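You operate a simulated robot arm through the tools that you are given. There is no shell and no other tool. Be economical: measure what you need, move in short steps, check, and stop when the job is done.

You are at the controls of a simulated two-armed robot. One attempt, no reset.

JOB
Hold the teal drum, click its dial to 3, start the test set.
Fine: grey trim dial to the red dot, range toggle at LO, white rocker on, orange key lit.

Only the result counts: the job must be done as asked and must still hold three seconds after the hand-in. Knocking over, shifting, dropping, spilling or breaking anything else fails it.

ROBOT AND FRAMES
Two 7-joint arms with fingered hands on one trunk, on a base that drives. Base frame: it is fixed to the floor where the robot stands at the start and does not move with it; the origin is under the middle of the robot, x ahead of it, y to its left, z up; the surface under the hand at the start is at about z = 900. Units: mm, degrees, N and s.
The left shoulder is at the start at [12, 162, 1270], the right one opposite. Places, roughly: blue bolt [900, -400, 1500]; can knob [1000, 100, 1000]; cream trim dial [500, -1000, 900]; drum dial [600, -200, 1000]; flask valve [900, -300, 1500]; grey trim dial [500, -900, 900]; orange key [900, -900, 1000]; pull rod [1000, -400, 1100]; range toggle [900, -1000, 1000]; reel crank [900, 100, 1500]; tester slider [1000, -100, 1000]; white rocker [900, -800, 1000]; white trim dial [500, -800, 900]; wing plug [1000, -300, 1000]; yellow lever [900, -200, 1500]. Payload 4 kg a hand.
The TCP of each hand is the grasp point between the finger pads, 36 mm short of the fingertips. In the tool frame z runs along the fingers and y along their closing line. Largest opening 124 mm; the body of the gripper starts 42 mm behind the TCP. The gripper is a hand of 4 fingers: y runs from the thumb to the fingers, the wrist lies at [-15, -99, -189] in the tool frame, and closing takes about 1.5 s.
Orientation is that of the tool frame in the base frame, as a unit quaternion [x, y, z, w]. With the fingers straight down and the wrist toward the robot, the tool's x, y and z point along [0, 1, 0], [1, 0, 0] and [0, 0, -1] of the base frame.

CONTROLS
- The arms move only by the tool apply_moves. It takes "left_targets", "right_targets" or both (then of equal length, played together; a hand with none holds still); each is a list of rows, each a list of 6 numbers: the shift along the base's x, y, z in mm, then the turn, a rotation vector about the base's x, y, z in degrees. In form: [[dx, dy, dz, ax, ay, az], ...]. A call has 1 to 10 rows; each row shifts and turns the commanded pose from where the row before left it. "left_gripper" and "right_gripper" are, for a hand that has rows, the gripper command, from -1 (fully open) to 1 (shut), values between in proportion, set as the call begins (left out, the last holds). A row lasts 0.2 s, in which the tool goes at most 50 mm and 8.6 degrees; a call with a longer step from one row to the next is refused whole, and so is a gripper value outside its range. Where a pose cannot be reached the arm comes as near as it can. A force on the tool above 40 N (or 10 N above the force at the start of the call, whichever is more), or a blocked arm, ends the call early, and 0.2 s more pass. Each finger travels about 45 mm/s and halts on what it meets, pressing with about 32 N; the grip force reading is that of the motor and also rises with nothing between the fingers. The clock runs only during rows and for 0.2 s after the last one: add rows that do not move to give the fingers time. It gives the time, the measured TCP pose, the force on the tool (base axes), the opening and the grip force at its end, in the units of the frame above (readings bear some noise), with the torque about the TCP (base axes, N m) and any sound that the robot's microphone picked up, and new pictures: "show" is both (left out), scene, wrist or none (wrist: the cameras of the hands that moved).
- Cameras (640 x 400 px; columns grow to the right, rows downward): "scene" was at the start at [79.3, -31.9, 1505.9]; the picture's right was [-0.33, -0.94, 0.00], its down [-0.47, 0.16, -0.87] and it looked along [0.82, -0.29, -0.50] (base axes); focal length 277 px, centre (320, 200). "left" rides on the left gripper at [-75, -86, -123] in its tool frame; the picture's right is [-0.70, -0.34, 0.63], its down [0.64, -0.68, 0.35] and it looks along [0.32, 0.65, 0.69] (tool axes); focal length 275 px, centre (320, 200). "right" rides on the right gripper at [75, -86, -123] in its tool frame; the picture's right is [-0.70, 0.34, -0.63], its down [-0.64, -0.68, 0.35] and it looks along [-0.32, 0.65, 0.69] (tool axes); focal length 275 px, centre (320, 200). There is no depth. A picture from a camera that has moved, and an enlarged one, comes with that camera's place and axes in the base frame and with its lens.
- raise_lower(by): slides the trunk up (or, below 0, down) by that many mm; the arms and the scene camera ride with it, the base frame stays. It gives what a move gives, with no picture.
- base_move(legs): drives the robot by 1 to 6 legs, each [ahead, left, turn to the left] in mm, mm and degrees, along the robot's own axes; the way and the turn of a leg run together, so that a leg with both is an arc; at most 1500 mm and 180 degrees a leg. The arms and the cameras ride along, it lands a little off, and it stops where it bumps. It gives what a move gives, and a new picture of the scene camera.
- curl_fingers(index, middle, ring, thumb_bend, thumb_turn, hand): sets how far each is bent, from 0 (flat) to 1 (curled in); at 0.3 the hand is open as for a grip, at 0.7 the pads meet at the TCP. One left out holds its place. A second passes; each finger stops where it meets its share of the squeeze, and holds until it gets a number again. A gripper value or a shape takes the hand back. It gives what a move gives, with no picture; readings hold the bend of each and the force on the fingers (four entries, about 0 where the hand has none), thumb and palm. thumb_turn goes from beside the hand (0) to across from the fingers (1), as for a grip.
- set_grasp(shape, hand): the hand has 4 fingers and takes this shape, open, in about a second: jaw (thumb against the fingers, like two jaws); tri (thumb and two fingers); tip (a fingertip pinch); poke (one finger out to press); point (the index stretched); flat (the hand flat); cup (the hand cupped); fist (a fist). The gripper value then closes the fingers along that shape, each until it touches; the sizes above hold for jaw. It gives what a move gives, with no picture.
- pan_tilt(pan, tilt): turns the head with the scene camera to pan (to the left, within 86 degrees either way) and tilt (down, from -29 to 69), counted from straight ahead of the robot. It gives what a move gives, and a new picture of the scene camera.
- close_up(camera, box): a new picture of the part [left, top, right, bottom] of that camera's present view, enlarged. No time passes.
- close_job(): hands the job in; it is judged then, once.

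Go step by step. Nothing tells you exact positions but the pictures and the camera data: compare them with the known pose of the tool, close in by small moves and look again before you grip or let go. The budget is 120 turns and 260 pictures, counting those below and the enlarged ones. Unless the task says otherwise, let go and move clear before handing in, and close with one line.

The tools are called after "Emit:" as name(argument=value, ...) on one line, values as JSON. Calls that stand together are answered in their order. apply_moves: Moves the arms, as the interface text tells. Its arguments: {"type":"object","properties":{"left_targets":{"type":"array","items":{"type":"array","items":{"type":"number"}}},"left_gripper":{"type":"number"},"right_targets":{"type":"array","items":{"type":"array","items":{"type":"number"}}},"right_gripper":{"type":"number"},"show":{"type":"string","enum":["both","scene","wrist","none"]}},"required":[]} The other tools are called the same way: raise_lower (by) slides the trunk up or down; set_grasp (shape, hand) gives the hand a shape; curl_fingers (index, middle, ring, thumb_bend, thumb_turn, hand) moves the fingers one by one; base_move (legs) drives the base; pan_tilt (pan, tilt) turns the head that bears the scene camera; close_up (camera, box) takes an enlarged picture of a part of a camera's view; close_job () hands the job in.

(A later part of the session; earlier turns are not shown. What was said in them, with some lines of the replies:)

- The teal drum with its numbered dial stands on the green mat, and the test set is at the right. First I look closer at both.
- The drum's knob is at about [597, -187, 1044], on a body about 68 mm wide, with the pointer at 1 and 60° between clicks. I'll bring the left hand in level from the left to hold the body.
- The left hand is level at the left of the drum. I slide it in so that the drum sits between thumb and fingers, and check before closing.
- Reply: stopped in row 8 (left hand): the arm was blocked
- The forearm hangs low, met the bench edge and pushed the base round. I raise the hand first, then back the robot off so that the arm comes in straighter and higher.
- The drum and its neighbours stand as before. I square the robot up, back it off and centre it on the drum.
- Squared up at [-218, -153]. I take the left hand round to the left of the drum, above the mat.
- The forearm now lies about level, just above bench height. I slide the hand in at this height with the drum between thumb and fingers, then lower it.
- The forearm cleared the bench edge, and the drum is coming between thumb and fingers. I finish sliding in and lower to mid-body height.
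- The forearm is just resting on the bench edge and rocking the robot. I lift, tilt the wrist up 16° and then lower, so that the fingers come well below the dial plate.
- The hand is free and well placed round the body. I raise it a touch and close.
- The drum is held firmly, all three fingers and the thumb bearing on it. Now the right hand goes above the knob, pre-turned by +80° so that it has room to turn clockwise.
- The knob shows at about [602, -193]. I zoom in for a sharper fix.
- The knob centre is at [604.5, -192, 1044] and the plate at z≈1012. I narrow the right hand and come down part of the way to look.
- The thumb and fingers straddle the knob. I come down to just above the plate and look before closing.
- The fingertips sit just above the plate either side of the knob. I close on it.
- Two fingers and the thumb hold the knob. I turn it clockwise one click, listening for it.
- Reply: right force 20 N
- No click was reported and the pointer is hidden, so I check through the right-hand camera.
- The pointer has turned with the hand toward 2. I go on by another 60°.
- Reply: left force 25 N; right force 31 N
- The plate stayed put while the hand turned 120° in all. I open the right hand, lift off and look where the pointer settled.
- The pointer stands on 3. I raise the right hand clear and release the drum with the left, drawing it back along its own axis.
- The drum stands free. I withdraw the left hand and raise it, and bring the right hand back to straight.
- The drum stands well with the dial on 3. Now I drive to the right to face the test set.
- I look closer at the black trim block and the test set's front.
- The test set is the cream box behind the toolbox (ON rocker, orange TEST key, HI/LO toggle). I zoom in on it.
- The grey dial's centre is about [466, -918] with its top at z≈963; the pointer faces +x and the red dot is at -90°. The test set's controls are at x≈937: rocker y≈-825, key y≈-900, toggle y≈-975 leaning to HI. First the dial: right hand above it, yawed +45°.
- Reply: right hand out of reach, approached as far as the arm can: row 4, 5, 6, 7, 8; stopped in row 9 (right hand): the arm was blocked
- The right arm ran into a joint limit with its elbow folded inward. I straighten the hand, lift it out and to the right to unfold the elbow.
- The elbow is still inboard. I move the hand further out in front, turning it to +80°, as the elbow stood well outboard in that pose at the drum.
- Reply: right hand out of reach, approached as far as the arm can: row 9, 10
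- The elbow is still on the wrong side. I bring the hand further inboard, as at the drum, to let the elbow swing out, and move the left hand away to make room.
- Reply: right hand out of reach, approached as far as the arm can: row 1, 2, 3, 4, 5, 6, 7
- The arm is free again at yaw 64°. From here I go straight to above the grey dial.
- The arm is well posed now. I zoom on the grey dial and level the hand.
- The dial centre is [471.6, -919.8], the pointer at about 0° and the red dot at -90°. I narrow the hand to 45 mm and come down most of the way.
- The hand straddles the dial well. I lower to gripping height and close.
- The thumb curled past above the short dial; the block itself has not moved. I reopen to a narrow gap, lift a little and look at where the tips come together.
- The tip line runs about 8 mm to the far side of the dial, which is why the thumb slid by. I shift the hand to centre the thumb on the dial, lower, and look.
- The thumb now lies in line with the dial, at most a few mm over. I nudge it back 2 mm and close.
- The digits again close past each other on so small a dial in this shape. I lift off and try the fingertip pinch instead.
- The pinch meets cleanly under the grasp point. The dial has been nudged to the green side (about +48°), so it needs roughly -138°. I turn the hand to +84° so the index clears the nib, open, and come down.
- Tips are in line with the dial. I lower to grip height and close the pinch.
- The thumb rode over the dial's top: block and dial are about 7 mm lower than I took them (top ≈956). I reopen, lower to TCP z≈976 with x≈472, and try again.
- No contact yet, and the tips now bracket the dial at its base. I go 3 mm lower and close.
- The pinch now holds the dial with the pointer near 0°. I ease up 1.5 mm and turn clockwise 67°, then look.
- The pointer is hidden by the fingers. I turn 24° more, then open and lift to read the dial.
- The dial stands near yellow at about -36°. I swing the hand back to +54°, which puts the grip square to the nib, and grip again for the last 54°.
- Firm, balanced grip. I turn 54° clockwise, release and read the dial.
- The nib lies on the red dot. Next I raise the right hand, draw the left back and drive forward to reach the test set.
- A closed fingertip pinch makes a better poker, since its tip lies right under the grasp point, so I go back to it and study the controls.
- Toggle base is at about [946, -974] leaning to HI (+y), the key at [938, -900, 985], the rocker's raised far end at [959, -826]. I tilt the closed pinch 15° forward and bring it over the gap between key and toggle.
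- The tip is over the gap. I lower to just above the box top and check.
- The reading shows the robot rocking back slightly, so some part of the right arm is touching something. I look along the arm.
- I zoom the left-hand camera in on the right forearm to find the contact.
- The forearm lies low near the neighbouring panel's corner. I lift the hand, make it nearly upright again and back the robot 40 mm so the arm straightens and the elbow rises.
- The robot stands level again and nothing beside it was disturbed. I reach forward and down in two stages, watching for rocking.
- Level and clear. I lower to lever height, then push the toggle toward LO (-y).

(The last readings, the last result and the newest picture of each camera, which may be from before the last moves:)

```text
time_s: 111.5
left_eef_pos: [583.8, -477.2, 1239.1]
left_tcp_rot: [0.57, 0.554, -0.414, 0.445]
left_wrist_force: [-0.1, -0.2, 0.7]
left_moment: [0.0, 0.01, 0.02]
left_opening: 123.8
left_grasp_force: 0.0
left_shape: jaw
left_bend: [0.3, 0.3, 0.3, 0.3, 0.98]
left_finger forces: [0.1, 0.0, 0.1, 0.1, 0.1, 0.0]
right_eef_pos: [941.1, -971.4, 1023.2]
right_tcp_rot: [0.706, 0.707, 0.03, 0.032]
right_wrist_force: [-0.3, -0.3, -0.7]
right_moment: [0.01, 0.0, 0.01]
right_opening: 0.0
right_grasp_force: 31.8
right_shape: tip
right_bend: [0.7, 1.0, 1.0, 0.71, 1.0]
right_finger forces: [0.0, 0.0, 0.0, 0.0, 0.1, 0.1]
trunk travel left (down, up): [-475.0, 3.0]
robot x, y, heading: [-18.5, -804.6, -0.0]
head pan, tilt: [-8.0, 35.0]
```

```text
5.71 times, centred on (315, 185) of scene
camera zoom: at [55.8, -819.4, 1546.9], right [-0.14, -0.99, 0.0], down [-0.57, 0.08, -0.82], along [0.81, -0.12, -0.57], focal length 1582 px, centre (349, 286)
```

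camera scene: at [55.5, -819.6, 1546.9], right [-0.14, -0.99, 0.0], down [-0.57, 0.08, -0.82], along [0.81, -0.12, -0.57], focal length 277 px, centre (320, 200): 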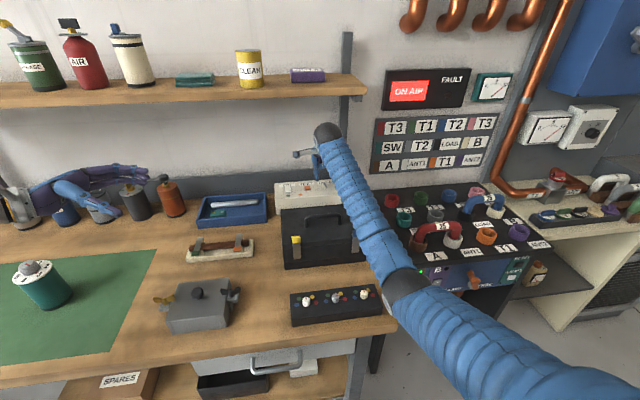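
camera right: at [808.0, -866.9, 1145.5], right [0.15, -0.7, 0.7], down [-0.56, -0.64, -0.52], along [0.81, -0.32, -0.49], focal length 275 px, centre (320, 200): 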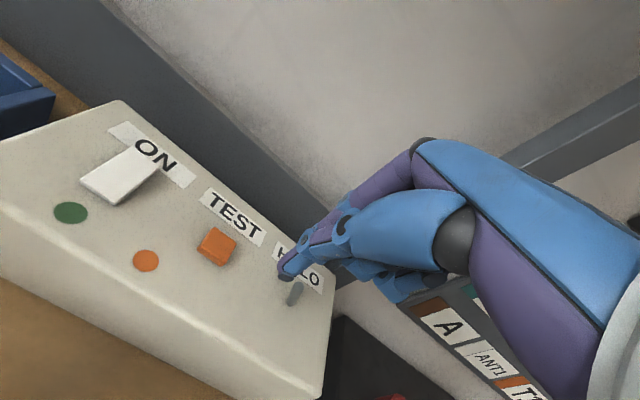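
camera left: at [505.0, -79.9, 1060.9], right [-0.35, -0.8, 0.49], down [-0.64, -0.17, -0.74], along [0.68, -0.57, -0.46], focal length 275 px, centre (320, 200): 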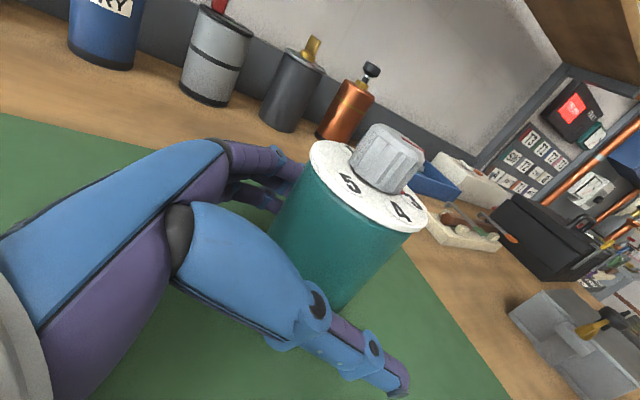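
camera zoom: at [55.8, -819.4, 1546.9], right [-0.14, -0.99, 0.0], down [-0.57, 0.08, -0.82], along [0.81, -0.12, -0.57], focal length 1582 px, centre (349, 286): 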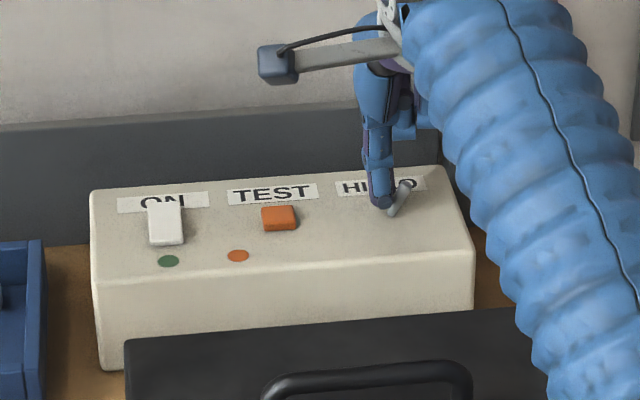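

The toggle now leans to LO. I back away from it, lift, and move across to above the far (ON) end of the white rocker.

Emit:
apply_moves(right_targets=[[0, 12, 0, 0, 0, 0], [0, 0, 20, 0, 0, 0], [0, 0, 18, 0, 0, 0], [3, 30, 0, 0, 0, 0], [3, 30, 0, 0, 0, 0], [3, 30, 0, 0, 0, 0], [4, 22, 0, 0, 0, 0], [4, 21, 0, 0, 0, 0], [0, 0, 0, 0, 0, 0]], show="both")

Emit:
close_up(camera="right", box=[130, 180, 350, 360])

Emit:
close_up(camera="scene", box=[265, 140, 365, 220])

```text
time_s: 113.5
left_eef_pos: [583.9, -477.4, 1238.5]
left_tcp_rot: [0.57, 0.555, -0.413, 0.444]
left_wrist_force: [0.3, -0.4, -0.1]
left_moment: [0.01, 0.04, 0.0]
left_opening: 123.6
left_grasp_force: 0.1
left_shape: jaw
left_bend: [0.3, 0.3, 0.3, 0.3, 0.98]
left_finger forces: [0.0, 0.1, 0.0, 0.1, 0.0, 0.0]
right_eef_pos: [957.2, -826.8, 1061.8]
right_tcp_rot: [0.706, 0.707, 0.03, 0.032]
right_wrist_force: [-0.5, -0.2, 0.4]
right_moment: [0.02, -0.05, -0.02]
right_opening: 0.2
right_grasp_force: 32.2
right_shape: tip
right_bend: [0.7, 1.0, 1.0, 0.71, 1.0]
right_finger forces: [0.0, 0.1, 0.1, 0.0, 0.0, 0.0]
trunk travel left (down, up): [-475.0, 3.0]
robot x, y, heading: [-19.8, -802.9, -0.4]
head pan, tilt: [-8.0, 35.0]
camera scene: at [55.8, -820.0, 1546.9], right [-0.14, -0.99, 0.0], down [-0.57, 0.08, -0.82], along [0.81, -0.12, -0.57], focal length 277 px, centre (320, 200)
camera right: at [861.0, -751.8, 1177.5], right [0.28, -0.69, 0.66], down [-0.65, -0.65, -0.4], along [0.71, -0.32, -0.63], focal length 275 px, centre (320, 200)
```

scene: 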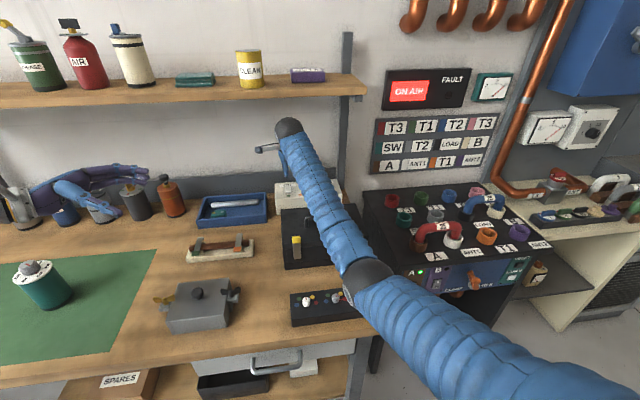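
right: 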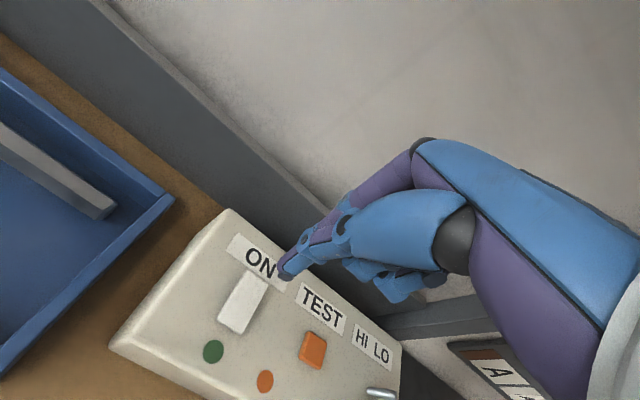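

```text
2.22 times, centred on (240, 270) of right
camera zoom: at [861.0, -751.8, 1177.5], right [0.28, -0.69, 0.66], down [-0.65, -0.65, -0.4], along [0.71, -0.32, -0.63], focal length 612 px, centre (498, 44)
```

zoom: 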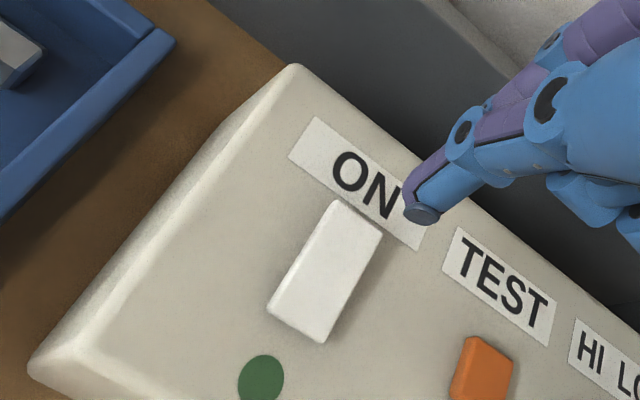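

```text
5.00 times, centred on (315, 180) of scene
camera zoom: at [55.8, -820.0, 1546.9], right [-0.14, -0.99, 0.0], down [-0.57, 0.08, -0.82], along [0.81, -0.12, -0.57], focal length 1385 px, centre (345, 300)
```

zoom: 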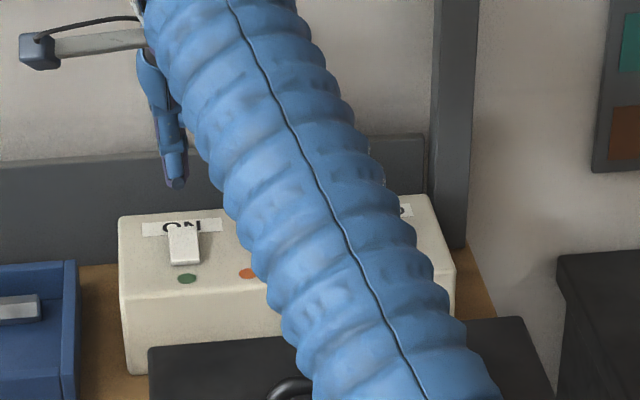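

The tip is above the rocker's raised ON end. I lower and press in small steps.

Emit:
apply_moves(right_targets=[[-2, 2, -12, 0, 0, 0], [0, 0, -12, 0, 0, 0], [0, 0, -6, 0, 0, 0], [0, 0, -4, 0, 0, 0], [0, 0, -3, 0, 0, 0], [0, 0, -3, 0, 0, 0], [0, 0, -3, 0, 0, 0], [0, 0, -3, 0, 0, 0], [0, 0, 0, 0, 0, 0]], show="wrist")

Emit:
close_up(camera="right", box=[130, 180, 350, 360])

```text
time_s: 115.5
left_eef_pos: [582.0, -476.5, 1238.8]
left_tcp_rot: [0.57, 0.554, -0.413, 0.445]
left_wrist_force: [0.1, 1.0, -0.5]
left_moment: [-0.03, -0.01, 0.02]
left_opening: 123.9
left_grasp_force: 0.1
left_shape: jaw
left_bend: [0.3, 0.3, 0.3, 0.3, 0.98]
left_finger forces: [0.0, 0.0, 0.0, 0.0, 0.0, 0.1]
right_eef_pos: [954.7, -823.8, 1021.1]
right_tcp_rot: [0.706, 0.707, 0.031, 0.034]
right_wrist_force: [0.4, -1.4, 23.8]
right_moment: [0.11, 0.19, 0.02]
right_opening: 0.0
right_grasp_force: 31.8
right_shape: tip
right_bend: [0.7, 1.0, 1.0, 0.71, 1.0]
right_finger forces: [0.0, 0.0, 0.0, 0.1, 0.0, 0.0]
trunk travel left (down, up): [-475.0, 3.0]
robot x, y, heading: [-21.6, -805.3, -0.1]
head pan, tilt: [-8.0, 35.0]
heard: click
camera right: at [857.1, -750.3, 1134.4], right [0.28, -0.7, 0.66], down [-0.65, -0.65, -0.41], along [0.71, -0.32, -0.63], focal length 275 px, centre (320, 200)
```

right: 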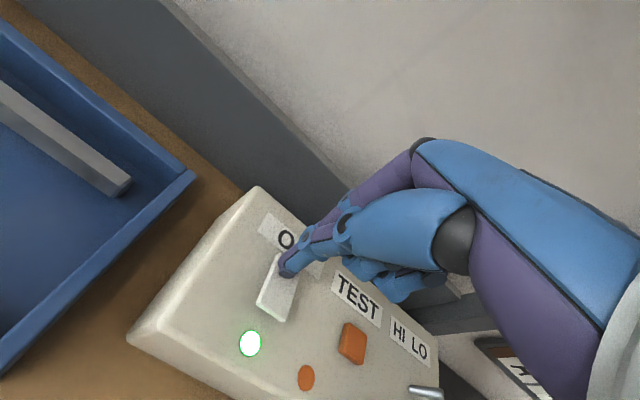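

```text
2.22 times, centred on (240, 270) of right
camera zoom: at [857.1, -750.3, 1134.4], right [0.28, -0.7, 0.66], down [-0.65, -0.65, -0.41], along [0.71, -0.32, -0.63], focal length 612 px, centre (498, 44)
```

zoom: 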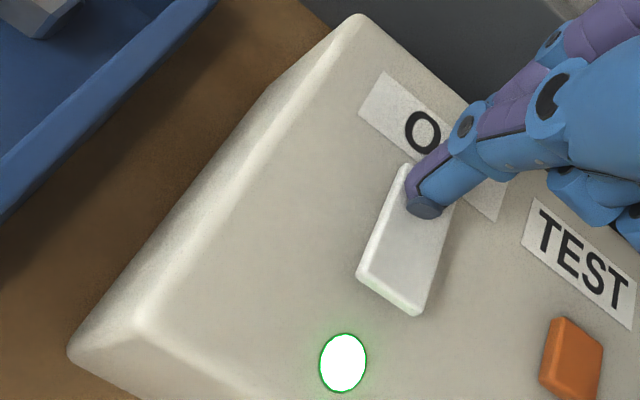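

Click heard and the green lamp lit. Now the orange key at [938, -900]: lift, move over and press.

Emit:
apply_moves(right_targets=[[0, 0, 15, 0, 0, 0], [0, 0, 20, 0, 0, 0], [-7, -25, 0, 0, 0, 0], [-7, -25, 0, 0, 0, 0], [-6, -25, 0, 0, 0, 0], [0, 0, 0, 0, 0, 0]], show="wrist")

Emit:
close_up(camera="right", box=[130, 180, 350, 360])

```text
time_s: 116.9
left_eef_pos: [585.0, -475.4, 1237.1]
left_tcp_rot: [0.57, 0.554, -0.413, 0.444]
left_wrist_force: [0.1, 0.1, 0.3]
left_moment: [-0.01, 0.06, 0.01]
left_opening: 123.6
left_grasp_force: 0.0
left_shape: jaw
left_bend: [0.3, 0.3, 0.3, 0.3, 0.98]
left_finger forces: [0.1, 0.1, 0.1, 0.0, 0.1, 0.1]
right_eef_pos: [936.3, -898.3, 1049.8]
right_tcp_rot: [0.706, 0.707, 0.03, 0.032]
right_wrist_force: [0.0, -0.5, -0.4]
right_moment: [-0.01, 0.01, -0.01]
right_opening: 0.1
right_grasp_force: 31.9
right_shape: tip
right_bend: [0.7, 1.0, 1.0, 0.71, 1.0]
right_finger forces: [0.0, 0.1, 0.1, 0.0, 0.0, 0.0]
trunk travel left (down, up): [-475.0, 3.0]
robot x, y, heading: [-21.1, -805.3, -0.1]
head pan, tilt: [-8.0, 35.0]
camera right: at [839.2, -825.0, 1165.6], right [0.28, -0.69, 0.66], down [-0.65, -0.65, -0.4], along [0.71, -0.32, -0.63], focal length 275 px, centre (320, 200)
```

right: 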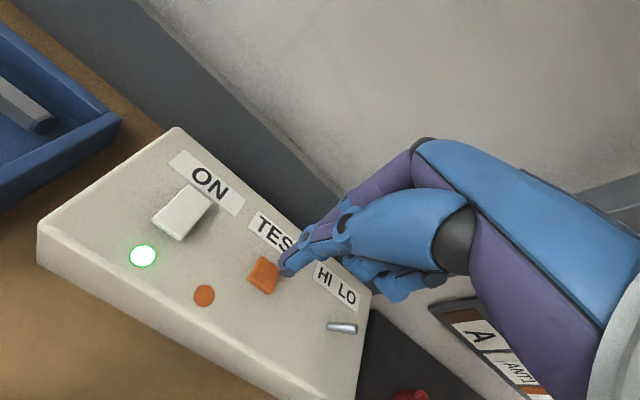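

```text
2.22 times, centred on (240, 270) of right
camera zoom: at [839.2, -825.0, 1165.6], right [0.28, -0.69, 0.66], down [-0.65, -0.65, -0.4], along [0.71, -0.32, -0.63], focal length 612 px, centre (498, 44)
```

zoom: 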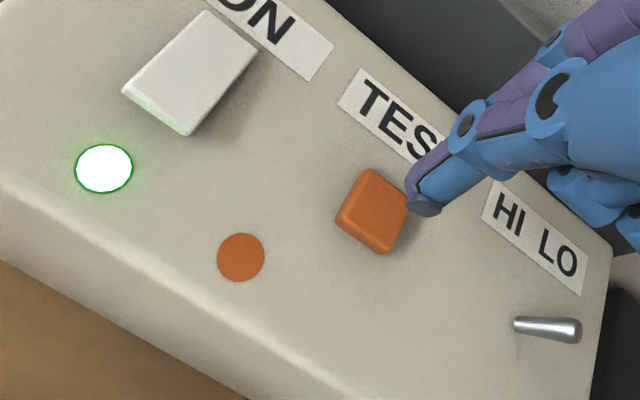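

The tip is right above the key. I press it.

Emit:
apply_moves(right_targets=[[-1, 0, -10, 0, 0, 0], [0, 0, -10, 0, 0, 0], [0, 0, -5, 0, 0, 0], [0, 0, -3, 0, 0, 0], [0, 0, -3, 0, 0, 0], [0, 0, -3, 0, 0, 0], [0, 0, -3, 0, 0, 0], [0, 0, 0, 0, 0, 0]], show="wrist")

```text
time_s: 118.7
left_eef_pos: [583.6, -475.9, 1238.7]
left_tcp_rot: [0.57, 0.553, -0.413, 0.445]
left_wrist_force: [0.3, -0.1, 0.3]
left_moment: [0.01, -0.02, 0.02]
left_opening: 123.9
left_grasp_force: 0.1
left_shape: jaw
left_bend: [0.3, 0.3, 0.3, 0.3, 0.98]
left_finger forces: [0.1, 0.0, 0.0, 0.1, 0.0, 0.0]
right_eef_pos: [934.2, -899.4, 1014.9]
right_tcp_rot: [0.706, 0.707, 0.032, 0.033]
right_wrist_force: [2.5, 1.0, 11.9]
right_moment: [0.05, -0.23, -0.02]
right_opening: 0.0
right_grasp_force: 32.4
right_shape: tip
right_bend: [0.7, 1.0, 1.0, 0.71, 1.0]
right_finger forces: [0.0, 0.0, 0.0, 0.0, 0.0, 0.0]
trunk travel left (down, up): [-475.0, 3.0]
robot x, y, heading: [-19.8, -803.9, -0.1]
head pan, tilt: [-8.0, 35.0]
heard: click
camera right: at [837.5, -825.3, 1130.6], right [0.28, -0.69, 0.66], down [-0.65, -0.65, -0.4], along [0.71, -0.32, -0.63], focal length 275 px, centre (320, 200)
```

right: 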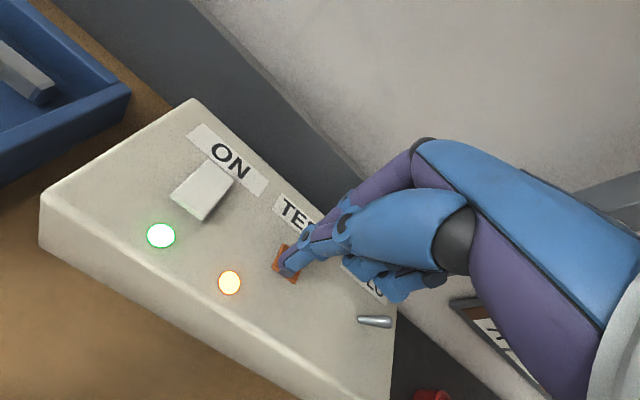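

A click, and the orange lamp is lit. I lift straight off and see whether it stays on.

Emit:
apply_moves(right_targets=[[0, 0, 20, 0, 0, 0], [0, 0, 25, 0, 0, 0], [0, 0, 25, 0, 0, 0], [-40, 0, 10, 0, 0, 0], [-40, 0, 10, 0, 0, 0], [-40, 0, 20, 0, 0, 0], [0, 0, 0, 0, 0, 0]], show="both")

Emit:
close_up(camera="right", box=[130, 80, 330, 260])

Emit:
close_up(camera="scene", box=[5, 240, 85, 310])

Emit:
close_up(camera="scene", box=[280, 275, 390, 335])

```text
time_s: 120.3
left_eef_pos: [585.2, -476.6, 1237.6]
left_tcp_rot: [0.57, 0.554, -0.414, 0.444]
left_wrist_force: [-0.4, 0.3, 1.0]
left_moment: [-0.02, -0.02, 0.01]
left_opening: 123.7
left_grasp_force: 0.0
left_shape: jaw
left_bend: [0.3, 0.3, 0.3, 0.3, 0.98]
left_finger forces: [0.1, 0.0, 0.1, 0.0, 0.1, 0.0]
right_eef_pos: [815.1, -899.5, 1121.7]
right_tcp_rot: [0.706, 0.707, 0.03, 0.03]
right_wrist_force: [-0.1, 0.1, 0.2]
right_moment: [-0.01, 0.01, 0.02]
right_opening: 0.0
right_grasp_force: 32.2
right_shape: tip
right_bend: [0.7, 1.0, 1.0, 0.71, 1.0]
right_finger forces: [0.0, 0.1, 0.0, 0.1, 0.0, 0.0]
trunk travel left (down, up): [-475.0, 3.0]
robot x, y, heading: [-23.5, -806.5, -0.2]
head pan, tilt: [-8.0, 35.0]
camera scene: at [56.4, -819.5, 1546.9], right [-0.14, -0.99, 0.0], down [-0.57, 0.08, -0.82], along [0.81, -0.12, -0.57], focal length 277 px, centre (320, 200)
camera right: at [718.4, -826.2, 1237.5], right [0.28, -0.69, 0.66], down [-0.65, -0.65, -0.4], along [0.71, -0.32, -0.63], focal length 275 px, centre (320, 200)
```

scene: 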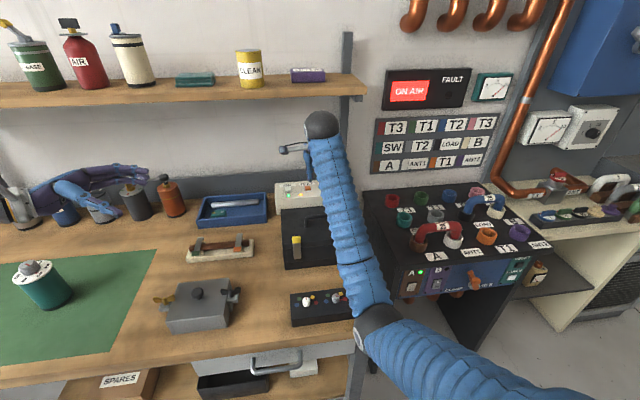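
right: 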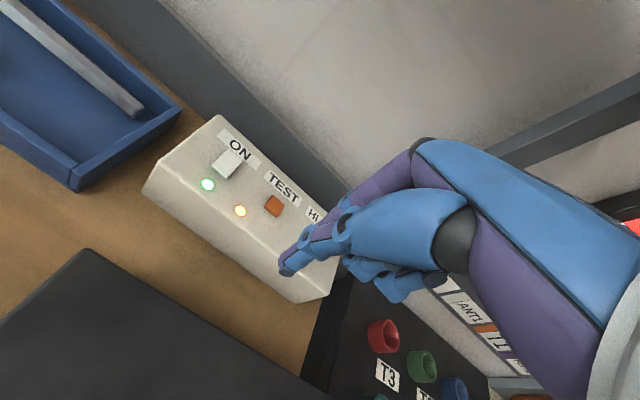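

```text
2.22 times, centred on (230, 170) of right
camera zoom: at [718.4, -826.2, 1237.5], right [0.28, -0.69, 0.66], down [-0.65, -0.65, -0.4], along [0.71, -0.32, -0.63], focal length 612 px, centre (520, 267)
```

zoom: 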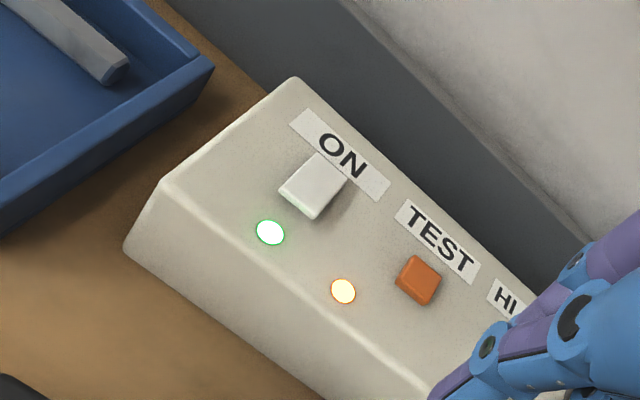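

```text
5.71 times, centred on (45, 275) of scene
camera zoom: at [56.4, -819.5, 1546.9], right [-0.14, -0.99, 0.0], down [-0.57, 0.08, -0.82], along [0.81, -0.12, -0.57], focal length 1582 px, centre (1891, -229)
```

zoom: 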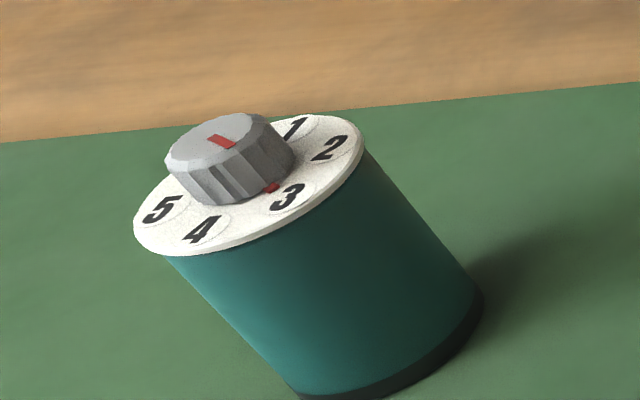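

```text
5.82 times, centred on (335, 305) of scene
camera zoom: at [56.4, -819.5, 1546.9], right [-0.14, -0.99, 0.0], down [-0.57, 0.08, -0.82], along [0.81, -0.12, -0.57], focal length 1611 px, centre (233, -411)
```

zoom: 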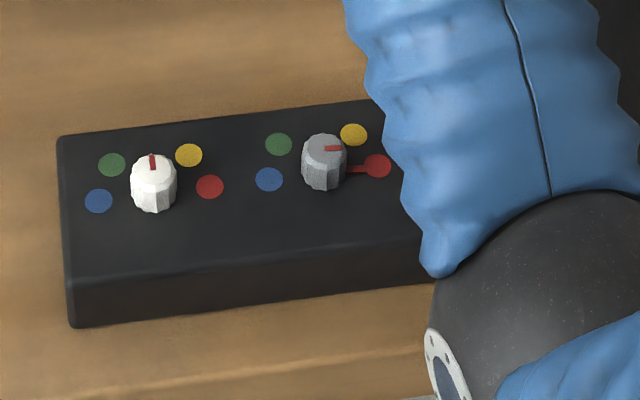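

All reads right: drum dial on 3, grey dial on red, toggle at LO, rocker on with its green lamp, orange lamp lit, both hands clear. I hand in.

Emit:
close_job()

```text
The job is handed in.
```

The job is handed in: the drum dial is on 3 and the test set is running. The grey trim dial is on the red dot, the range toggle is at LO, the white rocker is on, and the orange lamp is lit.
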